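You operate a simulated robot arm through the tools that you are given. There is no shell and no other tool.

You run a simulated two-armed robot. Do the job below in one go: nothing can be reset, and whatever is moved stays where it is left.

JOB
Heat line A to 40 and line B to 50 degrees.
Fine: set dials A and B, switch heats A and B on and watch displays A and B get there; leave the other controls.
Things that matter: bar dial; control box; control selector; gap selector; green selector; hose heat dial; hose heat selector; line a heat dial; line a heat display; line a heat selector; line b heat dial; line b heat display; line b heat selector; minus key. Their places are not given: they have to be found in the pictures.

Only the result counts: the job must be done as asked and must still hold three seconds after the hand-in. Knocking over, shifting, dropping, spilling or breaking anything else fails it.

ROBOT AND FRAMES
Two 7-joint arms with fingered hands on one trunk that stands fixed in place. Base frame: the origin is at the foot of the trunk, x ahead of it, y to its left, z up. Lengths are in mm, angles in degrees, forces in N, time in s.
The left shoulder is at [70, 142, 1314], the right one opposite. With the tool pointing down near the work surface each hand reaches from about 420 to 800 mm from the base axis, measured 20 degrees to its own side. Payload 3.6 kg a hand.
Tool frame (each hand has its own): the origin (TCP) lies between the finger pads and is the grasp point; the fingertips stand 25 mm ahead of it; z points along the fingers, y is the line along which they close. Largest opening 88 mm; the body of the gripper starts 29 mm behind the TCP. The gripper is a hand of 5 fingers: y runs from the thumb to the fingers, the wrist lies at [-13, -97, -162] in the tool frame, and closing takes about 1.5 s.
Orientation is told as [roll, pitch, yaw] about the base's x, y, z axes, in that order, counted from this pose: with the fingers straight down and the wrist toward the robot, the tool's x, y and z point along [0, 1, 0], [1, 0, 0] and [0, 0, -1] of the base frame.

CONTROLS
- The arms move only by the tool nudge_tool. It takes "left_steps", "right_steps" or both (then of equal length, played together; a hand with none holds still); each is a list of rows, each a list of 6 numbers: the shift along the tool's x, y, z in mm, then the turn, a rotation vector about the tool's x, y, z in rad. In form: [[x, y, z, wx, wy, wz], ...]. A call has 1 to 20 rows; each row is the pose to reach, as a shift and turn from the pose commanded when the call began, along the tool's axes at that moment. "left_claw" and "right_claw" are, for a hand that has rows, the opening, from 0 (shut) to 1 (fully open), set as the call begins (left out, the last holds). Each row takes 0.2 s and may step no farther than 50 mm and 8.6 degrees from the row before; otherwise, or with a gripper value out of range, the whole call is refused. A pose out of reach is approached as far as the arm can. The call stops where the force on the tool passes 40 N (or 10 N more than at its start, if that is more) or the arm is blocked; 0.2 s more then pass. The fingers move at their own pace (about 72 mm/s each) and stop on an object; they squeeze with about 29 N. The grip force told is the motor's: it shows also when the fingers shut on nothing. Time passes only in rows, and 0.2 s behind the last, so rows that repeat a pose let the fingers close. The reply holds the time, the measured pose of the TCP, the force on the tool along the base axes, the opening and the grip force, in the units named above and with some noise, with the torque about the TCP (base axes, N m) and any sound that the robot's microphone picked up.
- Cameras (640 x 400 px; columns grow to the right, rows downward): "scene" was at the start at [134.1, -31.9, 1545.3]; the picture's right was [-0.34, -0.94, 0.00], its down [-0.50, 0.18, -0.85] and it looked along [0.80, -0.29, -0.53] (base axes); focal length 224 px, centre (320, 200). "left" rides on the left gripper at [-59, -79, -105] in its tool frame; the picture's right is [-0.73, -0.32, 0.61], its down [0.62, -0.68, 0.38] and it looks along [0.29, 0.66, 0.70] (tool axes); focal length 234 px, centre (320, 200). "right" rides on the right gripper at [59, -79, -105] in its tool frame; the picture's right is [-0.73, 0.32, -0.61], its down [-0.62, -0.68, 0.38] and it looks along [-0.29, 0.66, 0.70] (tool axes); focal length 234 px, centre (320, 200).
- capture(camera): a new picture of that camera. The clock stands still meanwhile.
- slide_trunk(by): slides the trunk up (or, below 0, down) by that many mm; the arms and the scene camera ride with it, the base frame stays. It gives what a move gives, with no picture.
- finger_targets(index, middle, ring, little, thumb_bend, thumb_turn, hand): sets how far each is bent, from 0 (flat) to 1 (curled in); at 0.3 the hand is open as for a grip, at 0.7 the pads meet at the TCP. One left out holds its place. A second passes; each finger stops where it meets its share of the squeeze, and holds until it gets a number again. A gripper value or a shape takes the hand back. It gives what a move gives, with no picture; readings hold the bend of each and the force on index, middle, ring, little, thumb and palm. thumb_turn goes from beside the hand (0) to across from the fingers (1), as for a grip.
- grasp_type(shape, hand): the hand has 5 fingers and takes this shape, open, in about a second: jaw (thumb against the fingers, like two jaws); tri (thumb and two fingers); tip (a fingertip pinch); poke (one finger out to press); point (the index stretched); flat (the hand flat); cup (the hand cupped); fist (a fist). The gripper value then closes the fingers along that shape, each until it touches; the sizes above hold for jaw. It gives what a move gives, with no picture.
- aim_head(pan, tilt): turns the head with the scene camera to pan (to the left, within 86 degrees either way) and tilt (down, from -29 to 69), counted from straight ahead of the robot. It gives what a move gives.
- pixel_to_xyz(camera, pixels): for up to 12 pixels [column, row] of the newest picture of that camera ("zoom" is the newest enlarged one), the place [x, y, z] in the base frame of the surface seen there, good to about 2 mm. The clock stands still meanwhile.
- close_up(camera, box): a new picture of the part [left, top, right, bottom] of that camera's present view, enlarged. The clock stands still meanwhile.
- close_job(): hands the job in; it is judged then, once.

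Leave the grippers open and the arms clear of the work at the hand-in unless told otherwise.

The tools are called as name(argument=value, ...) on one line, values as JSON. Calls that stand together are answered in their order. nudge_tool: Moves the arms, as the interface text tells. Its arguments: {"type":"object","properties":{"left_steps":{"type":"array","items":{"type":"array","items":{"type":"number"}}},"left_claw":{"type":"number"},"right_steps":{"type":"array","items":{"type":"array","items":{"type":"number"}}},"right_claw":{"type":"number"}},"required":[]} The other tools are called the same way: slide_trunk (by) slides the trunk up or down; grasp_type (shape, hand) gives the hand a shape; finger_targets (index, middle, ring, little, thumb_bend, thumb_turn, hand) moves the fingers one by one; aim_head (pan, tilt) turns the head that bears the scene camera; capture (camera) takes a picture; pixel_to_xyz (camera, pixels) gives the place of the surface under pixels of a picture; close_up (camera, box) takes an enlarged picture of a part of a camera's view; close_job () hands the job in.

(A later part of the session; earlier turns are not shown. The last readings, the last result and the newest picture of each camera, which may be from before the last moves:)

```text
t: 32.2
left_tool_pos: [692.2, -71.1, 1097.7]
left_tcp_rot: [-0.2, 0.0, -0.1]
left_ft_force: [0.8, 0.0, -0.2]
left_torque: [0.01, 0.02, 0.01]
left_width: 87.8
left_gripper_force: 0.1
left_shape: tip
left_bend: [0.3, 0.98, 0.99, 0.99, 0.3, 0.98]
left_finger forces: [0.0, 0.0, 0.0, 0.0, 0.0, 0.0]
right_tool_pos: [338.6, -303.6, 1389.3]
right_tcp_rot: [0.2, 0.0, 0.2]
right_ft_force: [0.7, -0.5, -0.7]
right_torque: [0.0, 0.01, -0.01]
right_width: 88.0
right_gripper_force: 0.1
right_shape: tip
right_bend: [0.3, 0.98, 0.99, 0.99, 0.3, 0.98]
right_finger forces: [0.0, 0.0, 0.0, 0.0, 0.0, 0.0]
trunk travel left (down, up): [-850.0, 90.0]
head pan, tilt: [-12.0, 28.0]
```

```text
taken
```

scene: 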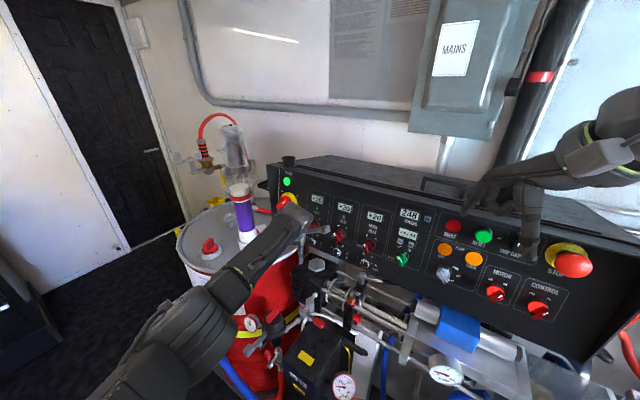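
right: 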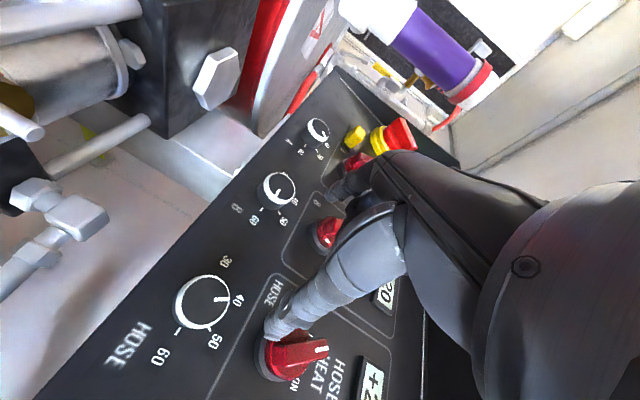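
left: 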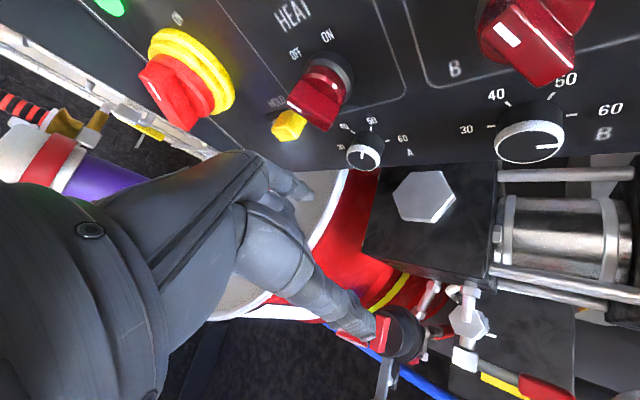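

The left hand is in front of the panel with fingers down and no contact. Now I'll turn it in place towards the panel in small rows.

nudge_tool(left_steps=[[0, 0, 0, -0.0497, -0.1199, -0.0592], [0, 0, 0, -0.0993, -0.2398, -0.1184], [0, 0, 0, -0.149, -0.3597, -0.1776], [0, 0, 0, -0.1987, -0.4796, -0.2368], [0, 0, 0, -0.2484, -0.5995, -0.296], [0, 0, 0, -0.298, -0.7195, -0.3551], [0, 0, 0, -0.3477, -0.8394, -0.4143], [0, 0, 0, -0.3974, -0.9593, -0.4735], [0, 0, 0, -0.447, -1.0792, -0.5327], [0, 0, 0, -0.4967, -1.1991, -0.5919], [0, 0, 0, -0.5464, -1.319, -0.6511]])

capture(camera="scene")

capture(camera="left")

```text
t: 34.8
left_tool_pos: [721.3, 1.1, 1106.6]
left_tcp_rot: [-78.4, -6.0, 49.2]
left_ft_force: [0.2, -0.6, -0.2]
left_torque: [-0.01, -0.03, -0.02]
left_width: 87.6
left_gripper_force: 0.1
left_shape: tip
left_bend: [0.3, 0.98, 0.99, 0.99, 0.3, 0.98]
left_finger forces: [0.0, 0.0, 0.1, 0.0, 0.0, 0.0]
right_tool_pos: [337.0, -299.8, 1389.5]
right_tcp_rot: [0.0, 0.0, 0.3]
right_ft_force: [-0.6, -0.4, 0.2]
right_torque: [0.05, -0.03, 0.03]
right_width: 87.9
right_gripper_force: 0.0
right_shape: tip
right_bend: [0.3, 0.98, 0.99, 0.99, 0.3, 0.98]
right_finger forces: [0.0, 0.0, 0.0, 0.0, 0.1, 0.1]
trunk travel left (down, up): [-850.0, 90.0]
head pan, tilt: [-12.0, 28.0]
stopped in row 11 (left hand): the arm was blocked; the commanded pose is now the measured one
```

```text
taken
```

scene: 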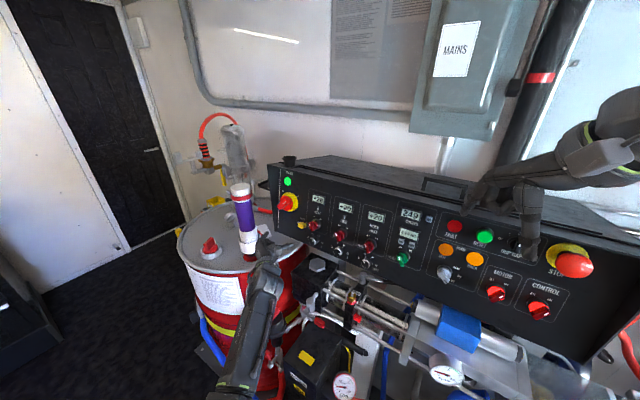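

```text
taken
```

left: 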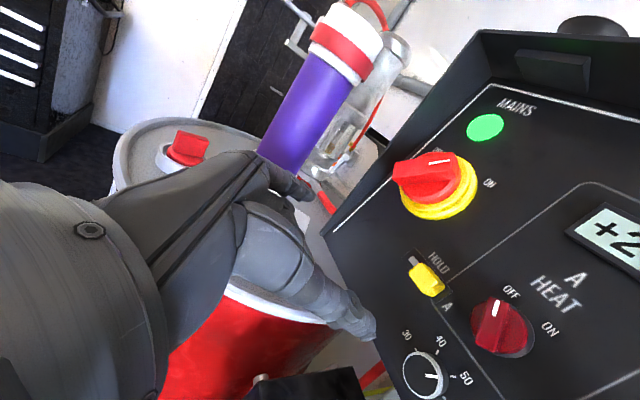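

It turned almost fully but was pushed about 70 mm to the left by an arm limit again, and the hand now sits between the bottle and the panel without contact. I'll measure the forearm and elbow.

pixel_to_xyz(camera="scene", pixels=[[265, 258], [262, 280], [250, 320], [240, 360], [232, 390], [275, 240]])

aim_head(pan=10, tilt=55)

capture(camera="scene")

```text
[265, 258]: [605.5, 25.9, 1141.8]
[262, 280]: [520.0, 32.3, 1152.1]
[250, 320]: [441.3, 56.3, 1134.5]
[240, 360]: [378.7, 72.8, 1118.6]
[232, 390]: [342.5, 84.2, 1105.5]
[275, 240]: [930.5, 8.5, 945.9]
```

```text
t: 35.7
left_tool_pos: [720.2, -0.3, 1105.6]
left_tcp_rot: [-78.3, -5.8, 49.1]
left_ft_force: [-0.5, 0.5, 1.0]
left_torque: [0.0, -0.01, 0.04]
left_width: 87.7
left_gripper_force: 0.0
left_shape: tip
left_bend: [0.3, 0.98, 0.99, 0.99, 0.3, 0.98]
left_finger forces: [0.0, 0.0, 0.0, 0.1, 0.1, 0.1]
right_tool_pos: [337.8, -300.7, 1389.3]
right_tcp_rot: [0.1, 0.0, 0.2]
right_ft_force: [0.3, 0.1, -0.1]
right_torque: [0.03, -0.01, -0.02]
right_width: 87.8
right_gripper_force: 0.0
right_shape: tip
right_bend: [0.3, 0.98, 0.99, 0.99, 0.3, 0.98]
right_finger forces: [0.0, 0.1, 0.0, 0.0, 0.0, 0.0]
trunk travel left (down, up): [-850.0, 90.0]
head pan, tilt: [10.0, 55.0]
```

```text
taken
```

scene: 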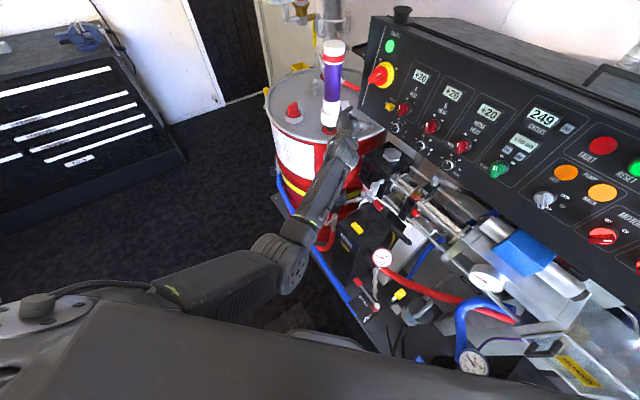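

At (720,0,1106) the wrist is straight but the forearm roll seems to be at its limit. Turning the hand 45° about its pointing axis (fingers up-left, thumb down-right) should remove that. I'll do that turn now while lifting to about (703,-81,1263), still in front of the panel.

nudge_tool(left_steps=[[-28, -9, 1, 0.012, -0.011, 0.116], [-56, -19, 2, 0.024, -0.022, 0.233], [-84, -28, 3, 0.036, -0.033, 0.349], [-112, -37, 4, 0.047, -0.044, 0.466], [-140, -47, 5, 0.059, -0.055, 0.582], [-168, -56, 6, 0.071, -0.066, 0.699]])

capture(camera="left")

capture(camera="scene")

```text
t: 37.1
left_tool_pos: [703.4, -77.9, 1260.4]
left_tcp_rot: [-75.6, -44.4, 35.2]
left_ft_force: [0.2, 0.2, 0.3]
left_torque: [0.0, 0.02, 0.03]
left_width: 88.0
left_gripper_force: 0.0
left_shape: tip
left_bend: [0.3, 0.98, 0.99, 0.99, 0.3, 0.98]
left_finger forces: [0.0, 0.0, 0.0, 0.0, 0.0, 0.0]
right_tool_pos: [336.6, -302.5, 1389.1]
right_tcp_rot: [0.2, 0.0, 0.2]
right_ft_force: [-0.4, -0.4, 0.5]
right_torque: [0.01, 0.0, 0.0]
right_width: 88.1
right_gripper_force: 0.0
right_shape: tip
right_bend: [0.3, 0.98, 0.99, 0.99, 0.3, 0.98]
right_finger forces: [0.0, 0.0, 0.0, 0.0, 0.0, 0.0]
trunk travel left (down, up): [-850.0, 90.0]
head pan, tilt: [10.0, 55.0]
```

```text
taken
```

left: 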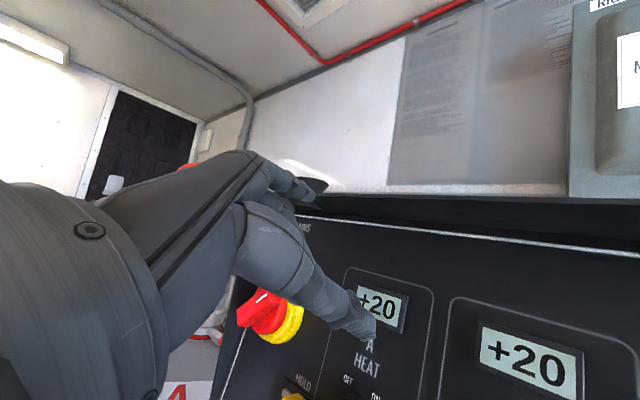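

```text
taken
```

scene: 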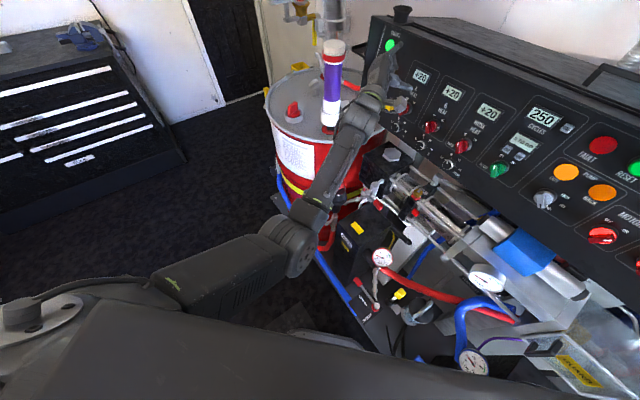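

It reached the pose exactly: (703,-78,1260), rotation [-75.6,-44.4,35.2], with no limit reported. Now I'll lower the trunk 190 mm, which brings the hand down in front of dial A about 80 mm out from the panel.

slide_trunk(by=-190)

capture(camera="left")

aim_head(pan=-12, tilt=25)

capture(camera="scene")

```text
t: 39.1
left_tool_pos: [704.1, -78.0, 1069.9]
left_tcp_rot: [-75.7, -44.2, 35.3]
left_ft_force: [-0.1, 0.5, -0.4]
left_torque: [0.03, -0.03, 0.04]
left_width: 88.2
left_gripper_force: 0.1
left_shape: tip
left_bend: [0.3, 0.98, 0.99, 0.99, 0.3, 0.98]
left_finger forces: [0.0, 0.1, 0.1, 0.0, 0.1, 0.0]
right_tool_pos: [336.6, -301.3, 1201.3]
right_tcp_rot: [0.0, 0.0, 0.1]
right_ft_force: [-0.3, 0.2, 0.1]
right_torque: [-0.01, 0.02, -0.02]
right_width: 88.0
right_gripper_force: 0.0
right_shape: tip
right_bend: [0.3, 0.98, 0.99, 0.99, 0.3, 0.98]
right_finger forces: [0.0, 0.1, 0.0, 0.0, 0.1, 0.0]
trunk travel left (down, up): [-660.0, 280.0]
head pan, tilt: [10.0, 55.0]
```

```text
taken
```

left: 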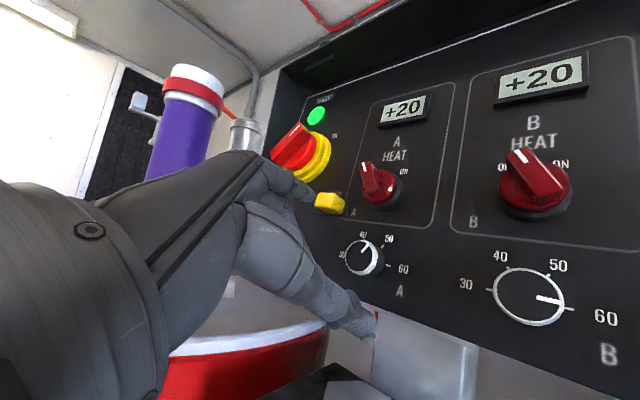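

```text
t: 40.1
left_tool_pos: [703.7, -77.9, 1069.3]
left_tcp_rot: [-75.7, -44.4, 35.2]
left_ft_force: [0.4, -0.3, -0.7]
left_torque: [-0.01, 0.02, 0.0]
left_width: 87.9
left_gripper_force: 0.2
left_shape: tip
left_bend: [0.3, 0.98, 0.99, 0.99, 0.3, 0.98]
left_finger forces: [0.0, 0.1, 0.0, 0.1, 0.1, 0.1]
right_tool_pos: [337.0, -300.9, 1200.8]
right_tcp_rot: [0.1, 0.0, 0.2]
right_ft_force: [-0.1, 0.5, -0.4]
right_torque: [0.01, -0.04, -0.02]
right_width: 87.8
right_gripper_force: 0.1
right_shape: tip
right_bend: [0.3, 0.98, 0.99, 0.99, 0.3, 0.98]
right_finger forces: [0.0, 0.0, 0.1, 0.0, 0.0, 0.0]
trunk travel left (down, up): [-660.0, 280.0]
head pan, tilt: [-12.0, 25.0]
```

```text
taken
```

scene: 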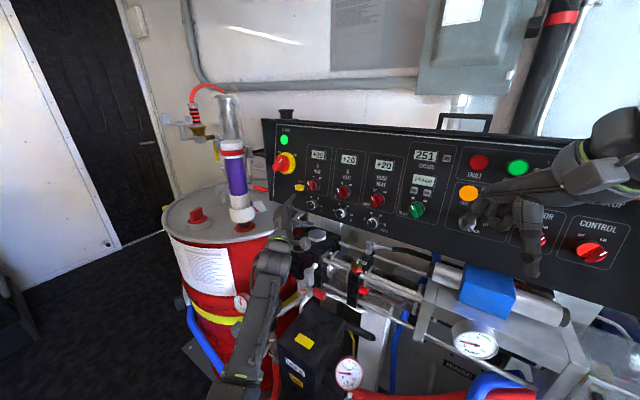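

The left camera now has a fine view: dial A near (364,257), dial B near (528,296), and both selectors pointing to OFF. I'll take enlarged views to read the dial scales and measure centres.

close_up(camera="left", box=[330, 225, 420, 305])

pixel_to_xyz(camera="zoom", pixels=[[200, 100], [320, 60], [420, 130], [520, 200], [300, 200], [260, 170], [340, 170], [300, 260], [240, 230], [360, 230], [310, 160], [280, 280]])

close_up(camera="left", box=[455, 240, 635, 350])

```text
5.00 times, centred on (375, 265) of left
```

zoom: 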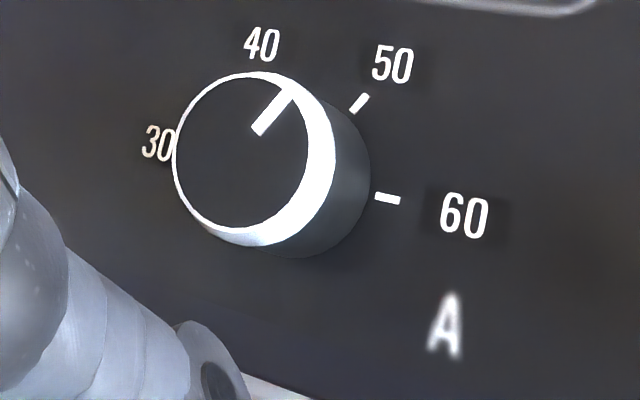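

```text
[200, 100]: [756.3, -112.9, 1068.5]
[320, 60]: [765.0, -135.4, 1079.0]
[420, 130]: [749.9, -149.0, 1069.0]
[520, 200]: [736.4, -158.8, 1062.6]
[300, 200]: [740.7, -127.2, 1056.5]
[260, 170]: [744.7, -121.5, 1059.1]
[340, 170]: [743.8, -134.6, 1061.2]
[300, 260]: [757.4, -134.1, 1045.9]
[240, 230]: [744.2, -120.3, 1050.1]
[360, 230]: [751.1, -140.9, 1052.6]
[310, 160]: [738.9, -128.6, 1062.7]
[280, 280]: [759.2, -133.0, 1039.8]
```

```text
3.56 times, centred on (545, 295) of left
```

zoom: 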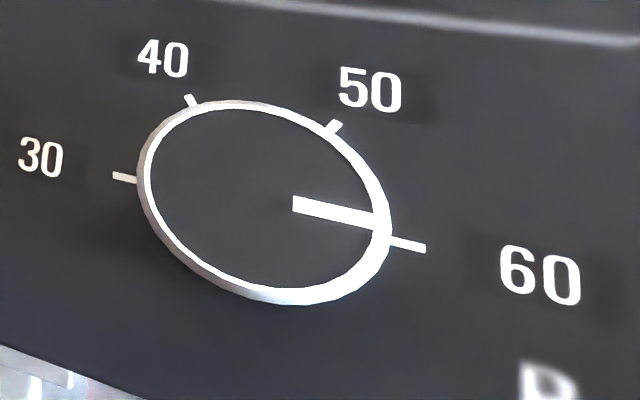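

Dial A points between 40 and 50 and dial B at 60. I'll measure both pointers and rims in 3D to get exact angles.

pixel_to_xyz(camera="zoom", pixels=[[297, 204], [340, 214], [380, 224], [265, 200], [145, 170], [240, 105], [375, 245], [290, 295], [122, 177], [192, 101], [335, 127], [410, 245]])

close_up(camera="left", box=[330, 225, 420, 305])

pixel_to_xyz(camera="zoom", pixels=[[260, 128], [275, 110], [289, 94], [240, 152], [176, 155], [240, 76], [300, 175], [240, 226], [360, 103], [388, 199], [200, 200], [190, 110]])

```text
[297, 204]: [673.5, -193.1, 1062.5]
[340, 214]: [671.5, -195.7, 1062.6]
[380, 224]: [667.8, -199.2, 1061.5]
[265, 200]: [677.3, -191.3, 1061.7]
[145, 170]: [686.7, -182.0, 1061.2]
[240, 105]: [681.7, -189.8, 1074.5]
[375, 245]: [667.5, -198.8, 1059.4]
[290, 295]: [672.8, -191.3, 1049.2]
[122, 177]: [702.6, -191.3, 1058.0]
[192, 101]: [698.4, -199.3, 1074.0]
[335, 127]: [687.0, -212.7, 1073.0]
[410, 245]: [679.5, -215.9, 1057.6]
```

```text
5.00 times, centred on (375, 265) of left
```

zoom: 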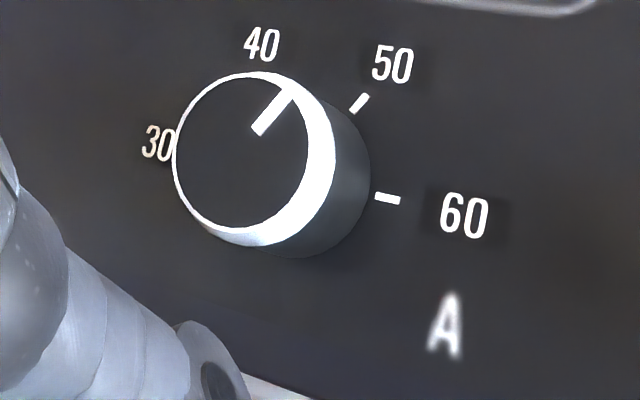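

```text
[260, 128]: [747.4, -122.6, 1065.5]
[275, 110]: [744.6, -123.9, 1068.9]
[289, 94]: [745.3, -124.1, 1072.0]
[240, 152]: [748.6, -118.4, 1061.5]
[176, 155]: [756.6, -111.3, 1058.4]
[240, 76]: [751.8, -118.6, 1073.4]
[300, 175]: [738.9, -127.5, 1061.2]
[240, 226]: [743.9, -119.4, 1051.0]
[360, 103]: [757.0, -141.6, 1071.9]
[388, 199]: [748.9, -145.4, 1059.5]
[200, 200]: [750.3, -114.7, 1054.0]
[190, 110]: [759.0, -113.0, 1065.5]
```

From the measurements: scale ticks sit at about −90°, −30°, +30° and +90° for 30/40/50/60 (60° of turn per 10 degrees). Dial A points at about +28° (≈50) and dial B at about +93° (≈60). Each needs roughly 60° counter-clockwise. Dial centres are A at panel (−444, 1152.6) and B at (−344, 1152.5), radius 13 mm. I'll check the HOLD switch, the selector extents and how my curled fingers stand before going in.

close_up(camera="left", box=[280, 120, 440, 220])

pixel_to_xyz(camera="left", pixels=[[322, 203], [335, 206], [328, 195], [328, 213], [343, 200], [366, 168], [378, 188], [392, 195], [362, 195], [395, 175], [385, 208], [402, 187]])

close_up(camera="scene", box=[220, 150, 380, 260])

```text
4.00 times, centred on (360, 170) of left
```

zoom: 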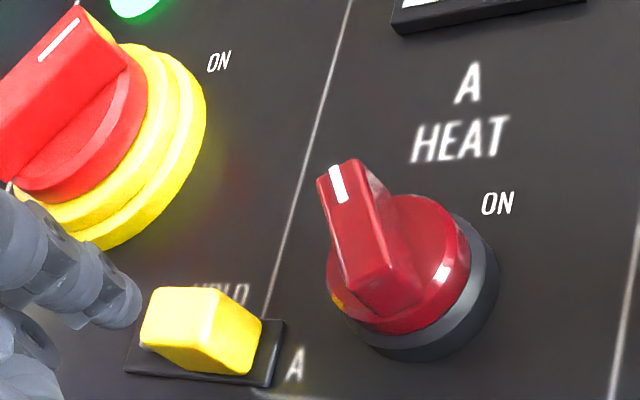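

```text
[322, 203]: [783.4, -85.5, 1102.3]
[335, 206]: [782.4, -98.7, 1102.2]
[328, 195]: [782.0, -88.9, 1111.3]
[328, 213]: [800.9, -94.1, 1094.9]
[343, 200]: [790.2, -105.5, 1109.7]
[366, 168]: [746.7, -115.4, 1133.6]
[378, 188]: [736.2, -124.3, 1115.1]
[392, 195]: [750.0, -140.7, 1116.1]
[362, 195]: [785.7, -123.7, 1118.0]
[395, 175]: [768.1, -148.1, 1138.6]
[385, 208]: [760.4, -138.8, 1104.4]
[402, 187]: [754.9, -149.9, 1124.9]
```

```text
3.64 times, centred on (300, 205) of scene
```

zoom: 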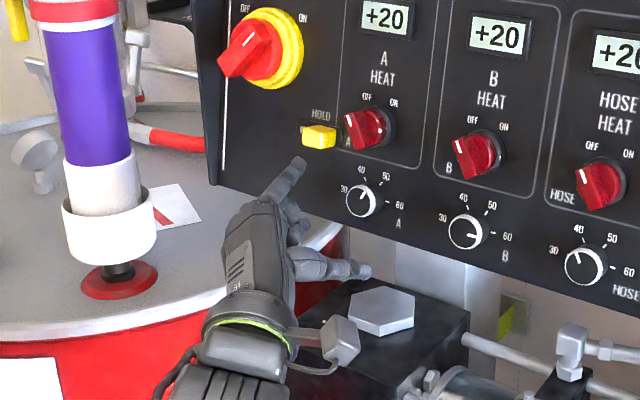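

HOLD spans about u −495…−478, w 1183…1203 and sticks out 26 mm, and selector A's base ends at w≈1198. So I must narrow the finger opening before going in. I'll turn the hand +30° about its axis (index above the dial, thumb below), centre it on dial A, and close to about 40 mm.

nudge_tool(left_steps=[[-0.5, 1, 0, 0, 0, 0.131], [-1, 2, 0, 0, 0, 0.262], [-1.5, 3, 0, 0, 0, 0.393], [-1.5, 3.6, 0, 0, 0, 0.524], [-1.5, 3.6, 0, 0, 0, 0.524]], left_claw=0.45)

capture(camera="left")

close_up(camera="scene", box=[240, 150, 400, 260])

```text
t: 41.3
left_tool_pos: [702.7, -84.6, 1078.7]
left_tcp_rot: [-56.5, -72.0, 12.6]
left_ft_force: [-0.9, -0.9, 0.4]
left_torque: [0.03, 0.0, 0.02]
left_width: 40.0
left_gripper_force: 0.0
left_shape: tip
left_bend: [0.73, 0.98, 0.99, 0.99, 0.71, 1.0]
left_finger forces: [0.0, 0.0, 0.0, 0.0, 0.1, 0.0]
right_tool_pos: [337.6, -301.4, 1199.5]
right_tcp_rot: [0.1, -0.1, 0.1]
right_ft_force: [0.0, 0.8, -0.5]
right_torque: [0.04, 0.02, -0.02]
right_width: 88.0
right_gripper_force: 0.1
right_shape: tip
right_bend: [0.3, 0.98, 0.99, 0.99, 0.3, 0.98]
right_finger forces: [0.0, 0.0, 0.0, 0.0, 0.0, 0.1]
trunk travel left (down, up): [-660.0, 280.0]
head pan, tilt: [-12.0, 25.0]
```

```text
taken
```

left: 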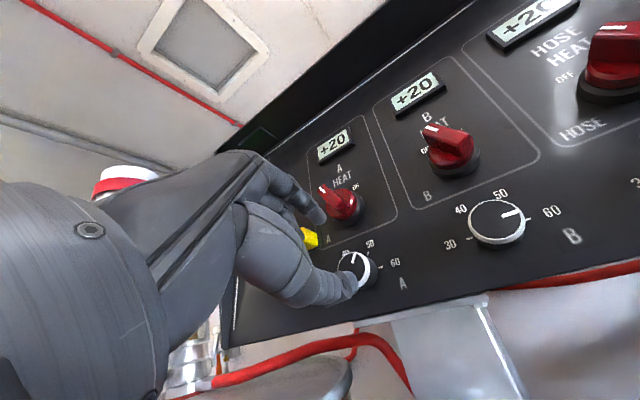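

```text
3.64 times, centred on (320, 205) of scene
```

zoom: 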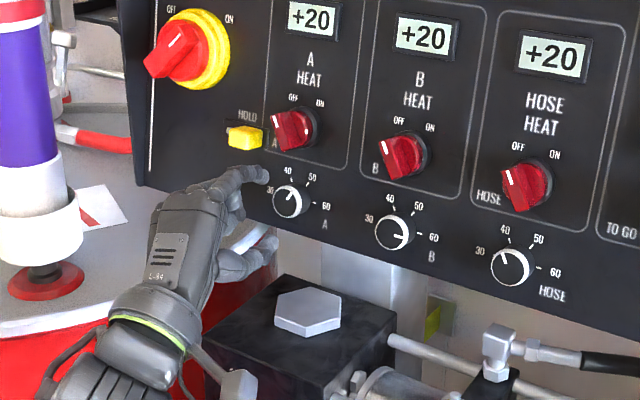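

The opening is 40 mm now, with the index at (265,176) and the thumb at (273,245) in the zoom. I'll measure the fingertips to see where the pinch centre lies relative to the TCP.

pixel_to_xyz(camera="zoom", pixels=[[266, 176], [255, 172], [240, 172], [275, 243], [262, 250], [245, 258], [228, 210], [291, 202], [403, 231]])

nudge_tool(left_steps=[[0, 0, 0, 0, 0, 0], [0, 0, 0, 0, 0, 0]])

close_up(camera="left", box=[260, 180, 420, 310])

```text
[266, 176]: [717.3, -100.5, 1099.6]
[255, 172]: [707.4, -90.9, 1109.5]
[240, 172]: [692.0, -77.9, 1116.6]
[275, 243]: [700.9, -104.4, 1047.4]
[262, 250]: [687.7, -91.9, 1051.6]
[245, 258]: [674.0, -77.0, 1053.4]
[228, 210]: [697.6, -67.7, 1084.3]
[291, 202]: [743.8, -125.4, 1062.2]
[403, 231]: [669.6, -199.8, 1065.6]
```

```text
t: 41.9
left_tool_pos: [701.8, -84.4, 1077.2]
left_tcp_rot: [-56.7, -71.9, 12.7]
left_ft_force: [-0.3, 0.3, 0.1]
left_torque: [-0.01, -0.02, -0.01]
left_width: 40.2
left_gripper_force: 0.1
left_shape: tip
left_bend: [0.73, 0.98, 0.99, 0.99, 0.71, 1.0]
left_finger forces: [0.0, 0.1, 0.0, 0.0, 0.0, 0.0]
right_tool_pos: [336.6, -300.6, 1200.9]
right_tcp_rot: [0.1, 0.1, 0.1]
right_ft_force: [-0.2, 0.9, -0.3]
right_torque: [-0.02, 0.0, -0.02]
right_width: 87.8
right_gripper_force: 0.2
right_shape: tip
right_bend: [0.3, 0.98, 0.99, 0.99, 0.3, 0.98]
right_finger forces: [0.0, 0.1, 0.0, 0.0, 0.0, 0.0]
trunk travel left (down, up): [-660.0, 280.0]
head pan, tilt: [-12.0, 25.0]
```

```text
3.08 times, centred on (340, 245) of left
```

zoom: 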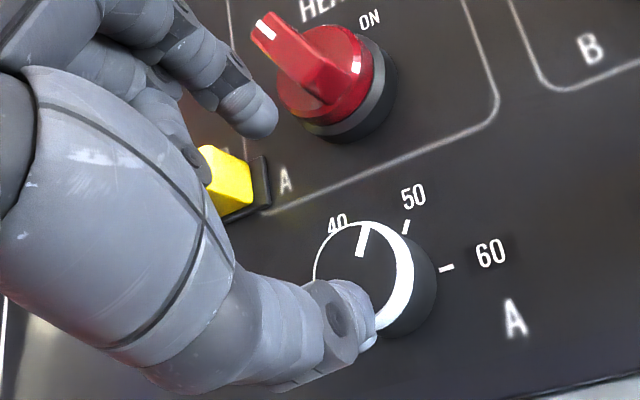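

The fingertips stand about 19 mm ahead of the TCP and their midpoint agrees with it. The TCP is about 7 mm right and 5 mm above dial A's centre. I'll shift sideways by that and go in part of the way, to about 25 mm short.

nudge_tool(left_steps=[[4, -1.3, 0, 0, 0, 0], [8.4, -2.7, 0, 0, 0, 0], [8.4, -2.7, 10, 0, 0, 0], [8.4, -2.7, 20, 0, 0, 0], [8.4, -2.7, 28, 0, 0, 0], [8.4, -2.7, 28, 0, 0, 0]])

close_up(camera="left", box=[260, 180, 420, 310])

close_up(camera="scene", box=[260, 150, 380, 240])

```text
t: 43.3
left_tool_pos: [725.9, -95.7, 1067.3]
left_tcp_rot: [-56.8, -72.0, 12.7]
left_ft_force: [-0.1, 0.1, 0.0]
left_torque: [-0.01, 0.02, -0.03]
left_width: 39.9
left_gripper_force: 0.1
left_shape: tip
left_bend: [0.73, 0.98, 0.99, 0.99, 0.71, 1.0]
left_finger forces: [0.0, 0.1, 0.1, 0.1, 0.1, 0.0]
right_tool_pos: [336.6, -300.2, 1199.8]
right_tcp_rot: [0.1, -0.1, 0.2]
right_ft_force: [-0.6, 1.0, 0.0]
right_torque: [-0.02, -0.02, -0.01]
right_width: 88.1
right_gripper_force: 0.1
right_shape: tip
right_bend: [0.3, 0.98, 0.99, 0.99, 0.3, 0.98]
right_finger forces: [0.1, 0.0, 0.0, 0.1, 0.0, 0.1]
trunk travel left (down, up): [-660.0, 280.0]
head pan, tilt: [-12.0, 25.0]
```

```text
3.08 times, centred on (340, 245) of left
```

zoom: 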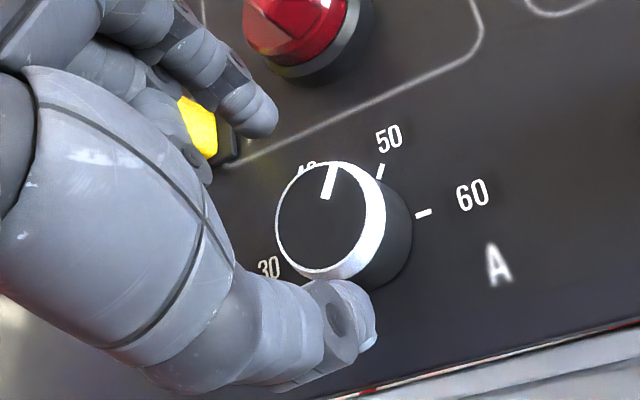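

```text
4.44 times, centred on (320, 195) of scene
```

zoom: 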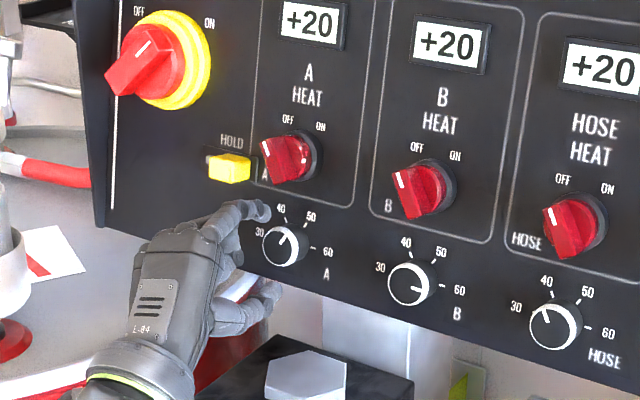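

The TCP is now centred on dial A within 2 mm, and the fingertips are about 34 mm from the panel. The thumb is below the dial and the index above it, with clearance to selector A and HOLD. I'll go in 27 mm slowly.

nudge_tool(left_steps=[[-1.7, 0.2, 6, 0, 0, 0], [-1.7, 0.2, 12, 0, 0, 0], [-1.7, 0.2, 18, 0, 0, 0], [-1.7, 0.2, 23, 0, 0, 0], [-1.7, 0.2, 27, 0, 0, 0], [-1.7, 0.2, 27, 0, 0, 0]])

close_up(camera="left", box=[260, 160, 420, 290])

close_up(camera="scene", box=[270, 160, 370, 230])

```text
t: 44.7
left_tool_pos: [742.8, -115.4, 1064.5]
left_tcp_rot: [-57.1, -72.0, 13.3]
left_ft_force: [-9.1, 7.7, 0.9]
left_torque: [0.23, 0.24, -0.18]
left_width: 41.0
left_gripper_force: 0.0
left_shape: tip
left_bend: [0.73, 0.98, 0.99, 0.99, 0.72, 1.0]
left_finger forces: [0.0, 0.0, 0.0, 0.1, 11.1, 0.0]
right_tool_pos: [334.2, -298.7, 1200.5]
right_tcp_rot: [0.0, -0.1, 0.3]
right_ft_force: [-0.3, 0.4, 0.3]
right_torque: [-0.02, 0.01, -0.01]
right_width: 87.9
right_gripper_force: 0.1
right_shape: tip
right_bend: [0.3, 0.98, 0.99, 0.99, 0.3, 0.98]
right_finger forces: [0.0, 0.0, 0.0, 0.0, 0.0, 0.0]
trunk travel left (down, up): [-660.0, 280.0]
head pan, tilt: [-12.0, 25.0]
```

```text
3.08 times, centred on (340, 225) of left
```

zoom: 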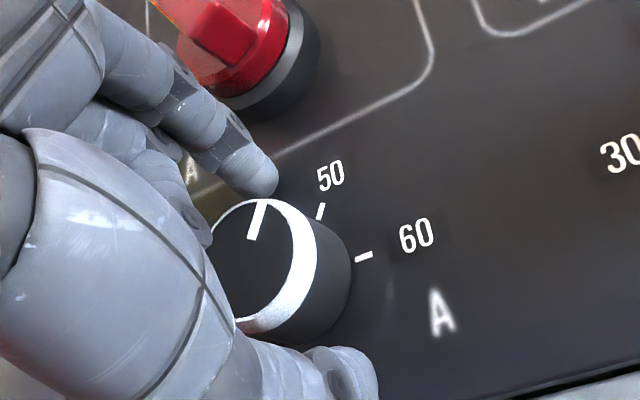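

```text
5.71 times, centred on (320, 195) of scene
```

zoom: 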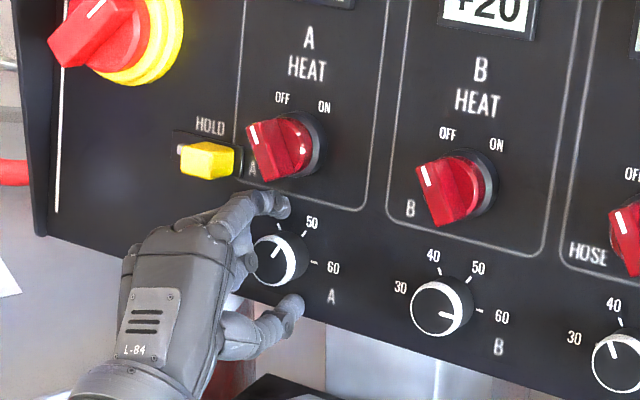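

The thumb tip touches the panel (11 N on the thumb), and the hand is centred at the dial. I'll back off 4 mm and then close the pinch on dial A.

nudge_tool(left_steps=[[0, 0, -2, 0, 0, 0], [0, 0, -4, 0, 0, 0]])

nudge_tool(left_steps=[[0, 0, 0, 0, 0, 0], [0, 0, 0, 0, 0, 0], [0, 0, 0, 0, 0, 0], [0, 0, 0, 0, 0, 0]], left_claw=0.2)

close_up(camera="left", box=[260, 160, 420, 290])

close_up(camera="scene", box=[270, 160, 370, 230])

```text
t: 45.3
left_tool_pos: [741.1, -116.1, 1064.0]
left_tcp_rot: [-56.6, -71.9, 12.6]
left_ft_force: [-0.7, -0.8, -0.2]
left_torque: [-0.01, 0.0, 0.0]
left_width: 39.9
left_gripper_force: 0.2
left_shape: tip
left_bend: [0.73, 0.98, 0.99, 0.99, 0.71, 1.0]
left_finger forces: [0.0, 0.0, 0.0, 0.0, 0.0, 0.0]
right_tool_pos: [336.3, -301.2, 1199.3]
right_tcp_rot: [0.0, 0.0, 0.1]
right_ft_force: [-0.1, 0.1, -0.3]
right_torque: [-0.01, 0.01, 0.04]
right_width: 87.9
right_gripper_force: 0.1
right_shape: tip
right_bend: [0.3, 0.98, 0.99, 0.99, 0.3, 0.98]
right_finger forces: [0.0, 0.0, 0.0, 0.0, 0.1, 0.0]
trunk travel left (down, up): [-660.0, 280.0]
head pan, tilt: [-12.0, 25.0]
```

```text
t: 46.3
left_tool_pos: [741.2, -116.2, 1064.7]
left_tcp_rot: [-56.5, -72.0, 12.7]
left_ft_force: [-1.4, -3.2, 0.4]
left_torque: [0.0, -0.01, -0.08]
left_width: 20.1
left_gripper_force: 29.3
left_shape: tip
left_bend: [0.73, 1.0, 1.0, 1.0, 0.75, 1.0]
left_finger forces: [24.6, 0.0, 0.0, 0.0, 25.9, 0.1]
right_tool_pos: [337.1, -302.5, 1200.8]
right_tcp_rot: [0.0, 0.0, 0.2]
right_ft_force: [-0.1, 0.1, -0.6]
right_torque: [0.0, 0.0, 0.0]
right_width: 88.2
right_gripper_force: 0.0
right_shape: tip
right_bend: [0.3, 0.98, 0.99, 0.99, 0.3, 0.98]
right_finger forces: [0.0, 0.0, 0.0, 0.0, 0.0, 0.0]
trunk travel left (down, up): [-660.0, 280.0]
head pan, tilt: [-12.0, 25.0]
```

```text
3.08 times, centred on (340, 225) of left
```

zoom: 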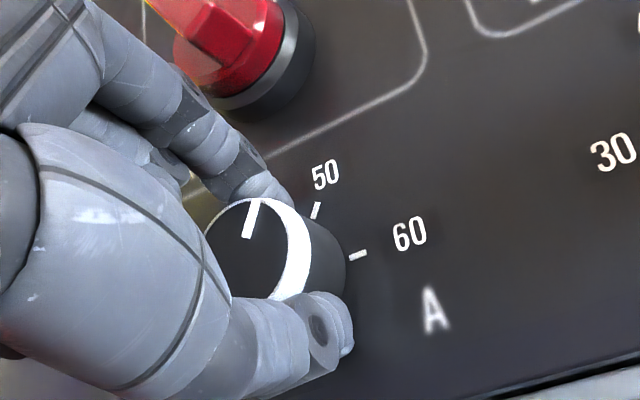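

```text
5.71 times, centred on (320, 195) of scene
```

zoom: 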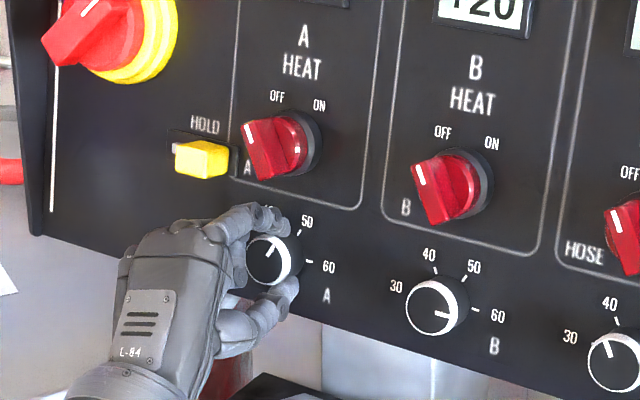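

The dial is pinched with about 25 N on index and thumb. I'll turn 20° counter-clockwise first (negative about the tool axis) and check that the pointer follows.

nudge_tool(left_steps=[[0, 0, 0, 0, 0, -0.0873], [0.2, 0.2, 0, 0, 0, -0.1745], [0.3, 0.3, 0, 0, 0, -0.2618], [0.3, 0.3, 0, 0, 0, -0.349], [0.3, 0.3, 0, 0, 0, -0.349]])

close_up(camera="left", box=[260, 160, 420, 290])

close_up(camera="scene", box=[270, 160, 370, 230])

```text
t: 47.5
left_tool_pos: [741.6, -116.2, 1063.7]
left_tcp_rot: [-73.3, -53.6, 31.2]
left_ft_force: [1.4, -4.6, 3.4]
left_torque: [-0.03, -0.09, 0.03]
left_width: 20.3
left_gripper_force: 29.2
left_shape: tip
left_bend: [0.73, 1.0, 1.0, 1.0, 0.75, 1.0]
left_finger forces: [26.6, 0.0, 0.1, 0.0, 24.7, 0.1]
right_tool_pos: [336.7, -301.6, 1200.2]
right_tcp_rot: [0.1, 0.0, 0.2]
right_ft_force: [0.2, 0.5, 0.2]
right_torque: [-0.02, 0.02, 0.0]
right_width: 87.9
right_gripper_force: 0.1
right_shape: tip
right_bend: [0.3, 0.98, 0.99, 0.99, 0.3, 0.98]
right_finger forces: [0.0, 0.0, 0.1, 0.1, 0.0, 0.0]
trunk travel left (down, up): [-660.0, 280.0]
head pan, tilt: [-12.0, 25.0]
```

```text
3.08 times, centred on (340, 225) of left
```

zoom: 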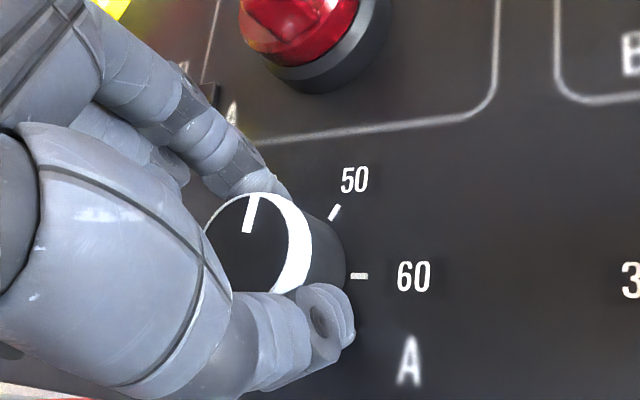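

```text
5.71 times, centred on (320, 195) of scene
```

zoom: 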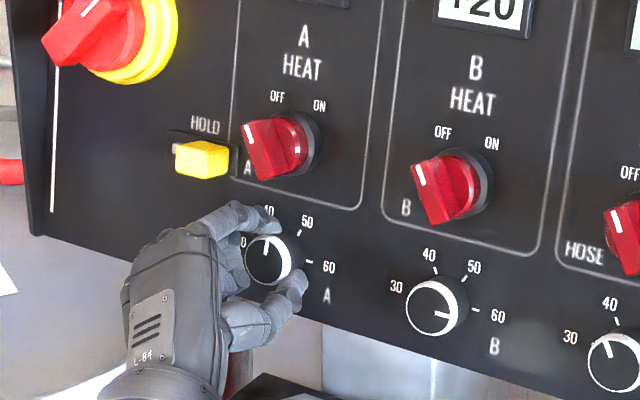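

The pointer follows the hand one to one. I'll turn another 36° counter-clockwise in small rows.

nudge_tool(left_steps=[[0, 0, 0, 0, 0, -0.0785], [0, 0, 0, 0, 0, -0.157], [0, 0, 0, 0, 0, -0.2356], [0, 0, 0, 0, 0, -0.3142], [0, 0, 0, 0, 0, -0.3927], [0, 0, 0, 0, 0, -0.4712], [0, 0, 0, 0, 0, -0.5498], [0, 0, 0, 0, 0, -0.6283], [0, 0, 0, 0, 0, -0.6283]])

close_up(camera="left", box=[260, 160, 420, 290])

close_up(camera="scene", box=[270, 160, 370, 230])

```text
t: 49.5
left_tool_pos: [746.5, -111.6, 1063.4]
left_tcp_rot: [-79.4, -19.0, 41.8]
left_ft_force: [5.3, -7.2, 1.0]
left_torque: [-0.01, -0.01, -0.05]
left_width: 18.4
left_gripper_force: 29.5
left_shape: tip
left_bend: [0.73, 1.0, 1.0, 1.0, 0.74, 0.95]
left_finger forces: [26.3, 0.0, 0.0, 0.1, 27.9, 0.1]
right_tool_pos: [337.7, -302.8, 1200.3]
right_tcp_rot: [0.3, 0.1, 0.2]
right_ft_force: [-0.3, 0.1, -0.2]
right_torque: [0.02, -0.02, -0.02]
right_width: 88.0
right_gripper_force: 0.1
right_shape: tip
right_bend: [0.3, 0.98, 0.99, 0.99, 0.3, 0.98]
right_finger forces: [0.0, 0.0, 0.0, 0.0, 0.0, 0.0]
trunk travel left (down, up): [-660.0, 280.0]
head pan, tilt: [-12.0, 25.0]
```

```text
3.08 times, centred on (340, 225) of left
```

zoom: 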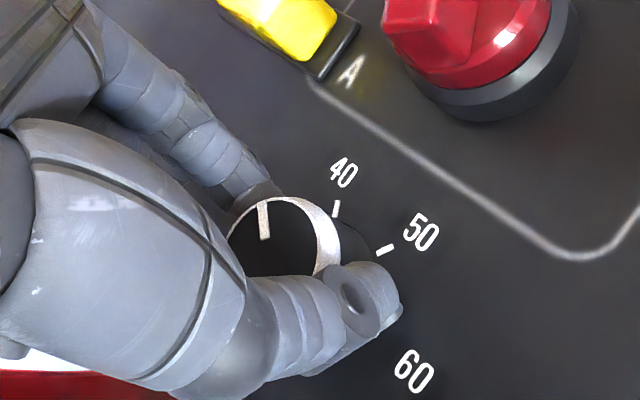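

```text
5.71 times, centred on (320, 195) of scene
```

zoom: 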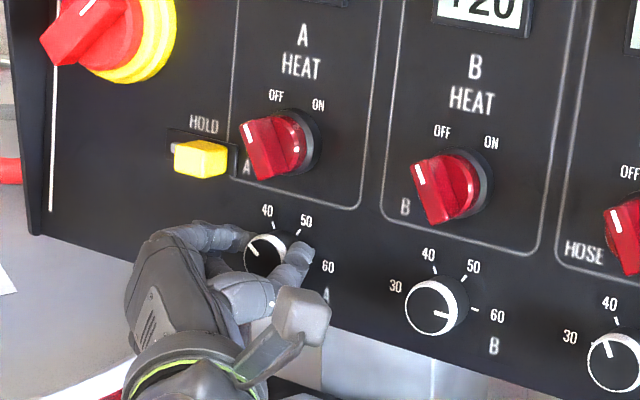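

The pointer has moved to about the 40 direction. I'll zoom tightly on dial A to measure it.

close_up(camera="scene", box=[292, 190, 332, 215])

```text
16.00 times, centred on (312, 202) of scene
```

zoom: 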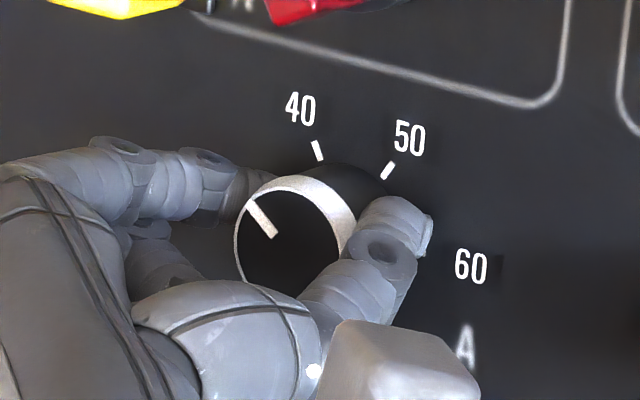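

pixel_to_xyz(camera="zoom", pixels=[[272, 234], [261, 219], [251, 206], [237, 250], [262, 190], [290, 180], [318, 200], [338, 245], [318, 150], [387, 171], [285, 245], [250, 280]])

```text
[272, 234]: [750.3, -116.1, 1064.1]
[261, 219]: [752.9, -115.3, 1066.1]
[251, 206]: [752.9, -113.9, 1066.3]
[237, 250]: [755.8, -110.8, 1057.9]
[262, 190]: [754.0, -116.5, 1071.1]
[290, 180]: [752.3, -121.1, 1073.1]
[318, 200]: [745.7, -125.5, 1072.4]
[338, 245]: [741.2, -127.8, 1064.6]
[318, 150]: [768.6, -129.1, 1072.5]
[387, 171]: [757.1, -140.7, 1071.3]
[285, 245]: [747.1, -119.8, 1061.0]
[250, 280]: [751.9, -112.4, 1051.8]
```

The pointer direction in this view works out to about −49° from vertical, past the 40 mark at −30°; the dial rolled a little more than the hand. I'll turn back about 12° clockwise and measure again.

nudge_tool(left_steps=[[0, 0, 0, 0, 0, 0.07], [0, 0, 0, 0, 0, 0.14], [0, 0, 0, 0, 0, 0.21], [0, 0, 0, 0, 0, 0.21]])

close_up(camera="scene", box=[292, 190, 332, 215])

```text
t: 50.5
left_tool_pos: [741.2, -116.0, 1062.2]
left_tcp_rot: [-78.6, -30.3, 38.8]
left_ft_force: [-1.0, -0.4, -1.8]
left_torque: [-0.01, 0.0, 0.13]
left_width: 21.7
left_gripper_force: 28.8
left_shape: tip
left_bend: [0.74, 1.0, 1.0, 1.0, 0.77, 0.98]
left_finger forces: [24.7, 0.0, 0.1, 0.0, 25.6, 0.0]
right_tool_pos: [337.6, -300.6, 1200.0]
right_tcp_rot: [0.1, 0.0, 0.1]
right_ft_force: [0.2, 0.0, -0.2]
right_torque: [0.03, -0.01, -0.01]
right_width: 88.0
right_gripper_force: 0.0
right_shape: tip
right_bend: [0.3, 0.98, 0.99, 0.99, 0.3, 0.98]
right_finger forces: [0.0, 0.1, 0.1, 0.1, 0.0, 0.1]
trunk travel left (down, up): [-660.0, 280.0]
head pan, tilt: [-12.0, 25.0]
```

```text
16.00 times, centred on (312, 202) of scene
```

zoom: 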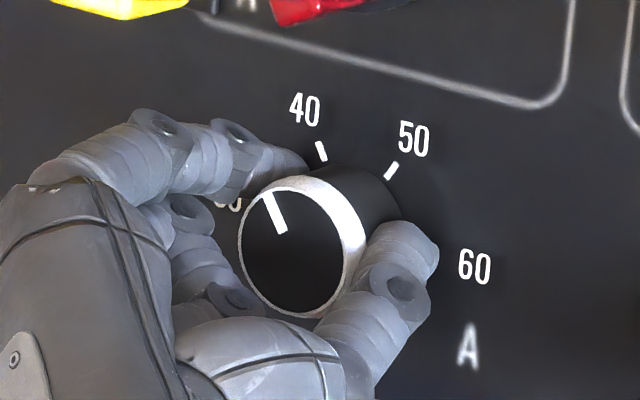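

The pointer is now at about −32°, parallel to the 40 tick within a couple of degrees. I'll open the fingers gently and re-measure before withdrawing.

nudge_tool(left_steps=[[0, 0, 0, 0, 0, 0], [0, 0, 0, 0, 0, 0], [0, 0, 0, 0, 0, 0]], left_claw=0.48)

close_up(camera="scene", box=[292, 190, 332, 215])

close_up(camera="left", box=[260, 160, 420, 290])

```text
t: 51.3
left_tool_pos: [741.9, -116.1, 1062.9]
left_tcp_rot: [-78.6, -30.3, 38.8]
left_ft_force: [-1.1, 0.1, -0.7]
left_torque: [-0.02, 0.0, 0.0]
left_width: 41.8
left_gripper_force: 0.0
left_shape: tip
left_bend: [0.73, 0.98, 0.99, 0.99, 0.71, 1.0]
left_finger forces: [0.0, 0.0, 0.0, 0.1, 0.0, 0.0]
right_tool_pos: [338.0, -301.1, 1200.2]
right_tcp_rot: [0.2, 0.0, 0.2]
right_ft_force: [0.7, 0.1, 0.9]
right_torque: [-0.02, -0.03, 0.0]
right_width: 87.9
right_gripper_force: 0.1
right_shape: tip
right_bend: [0.3, 0.98, 0.99, 0.99, 0.3, 0.98]
right_finger forces: [0.1, 0.0, 0.1, 0.0, 0.0, 0.0]
trunk travel left (down, up): [-660.0, 280.0]
head pan, tilt: [-12.0, 25.0]
```

```text
16.00 times, centred on (312, 202) of scene
```

zoom: 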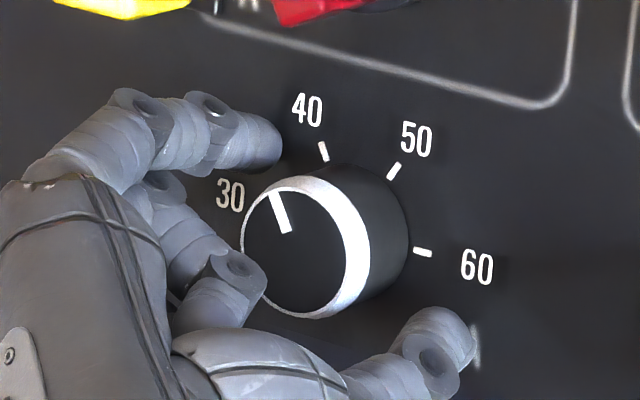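

```text
3.08 times, centred on (340, 225) of left
```

zoom: 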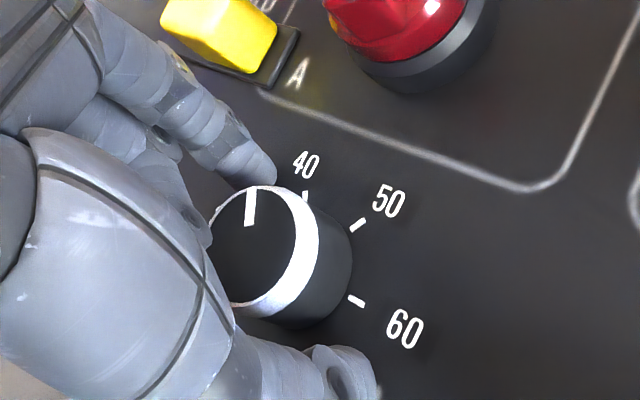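

Dial A reads just under 40, which can be trimmed later from the display. I'll withdraw 40 mm, slide right to dial B and turn the hand back so that the index is above and the thumb below.

nudge_tool(left_steps=[[0, 0, -20, 0, 0, 0], [0, 0, -40, 0, 0, 0], [-8.5, -14, -40, 0, 0, 0.128], [-17, -28, -40, 0, 0, 0.257], [-25.4, -42, -40, 0, 0, 0.385], [-34, -56, -40, 0, 0, 0.513], [-42.5, -70, -40, 0, 0, 0.642], [-50.8, -84.4, -40, 0, 0, 0.77], [-50.8, -84.4, -40, 0, 0, 0.77]])

capture(camera="left")

close_up(camera="scene", box=[280, 160, 400, 240])

```text
t: 53.3
left_tool_pos: [645.7, -155.6, 1072.5]
left_tcp_rot: [-56.2, -72.1, 12.3]
left_ft_force: [-0.1, 0.2, -0.4]
left_torque: [-0.01, 0.0, -0.01]
left_width: 41.8
left_gripper_force: 0.1
left_shape: tip
left_bend: [0.73, 0.98, 0.99, 0.99, 0.71, 1.0]
left_finger forces: [0.0, 0.0, 0.0, 0.1, 0.1, 0.0]
right_tool_pos: [337.1, -301.3, 1199.9]
right_tcp_rot: [0.1, 0.0, 0.2]
right_ft_force: [0.1, -0.1, -0.2]
right_torque: [0.01, -0.02, 0.0]
right_width: 87.6
right_gripper_force: 0.0
right_shape: tip
right_bend: [0.3, 0.98, 0.99, 0.99, 0.3, 0.98]
right_finger forces: [0.0, 0.0, 0.0, 0.0, 0.1, 0.0]
trunk travel left (down, up): [-660.0, 280.0]
head pan, tilt: [-12.0, 25.0]
```

```text
taken
```

left: 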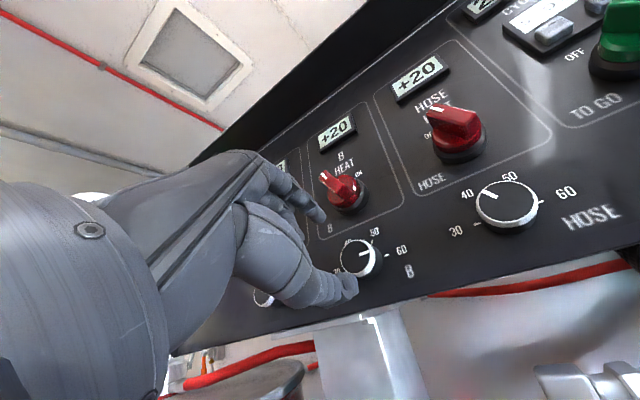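

```text
5.00 times, centred on (340, 200) of scene
```

zoom: 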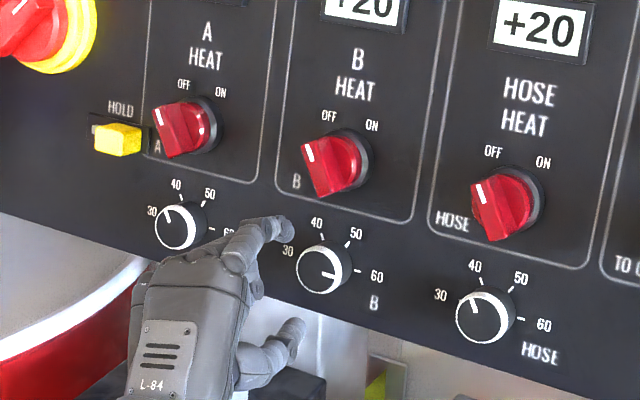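

The hand is in front of dial B (offset about 2.6 mm left and 2 mm high). Before going in, I'll zoom on both dials for an unobstructed reading.

close_up(camera="scene", box=[292, 193, 332, 218])

close_up(camera="scene", box=[322, 201, 362, 226])

```text
16.00 times, centred on (312, 206) of scene
```

zoom: 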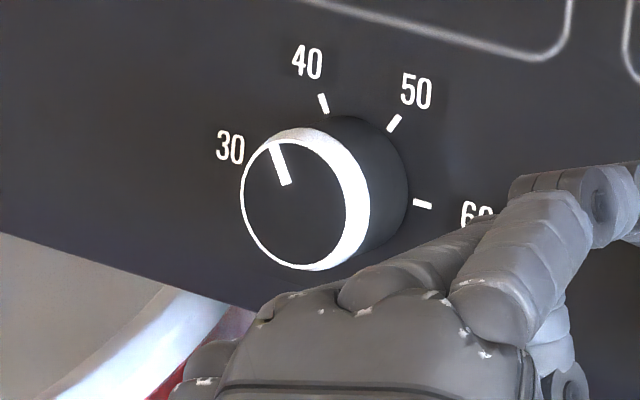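

```text
16.00 times, centred on (342, 214) of scene
```

zoom: 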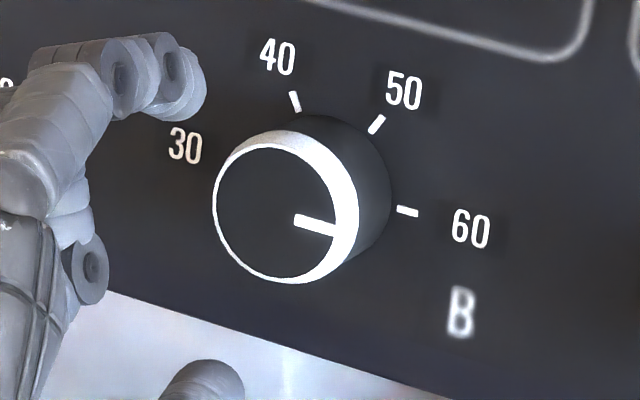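

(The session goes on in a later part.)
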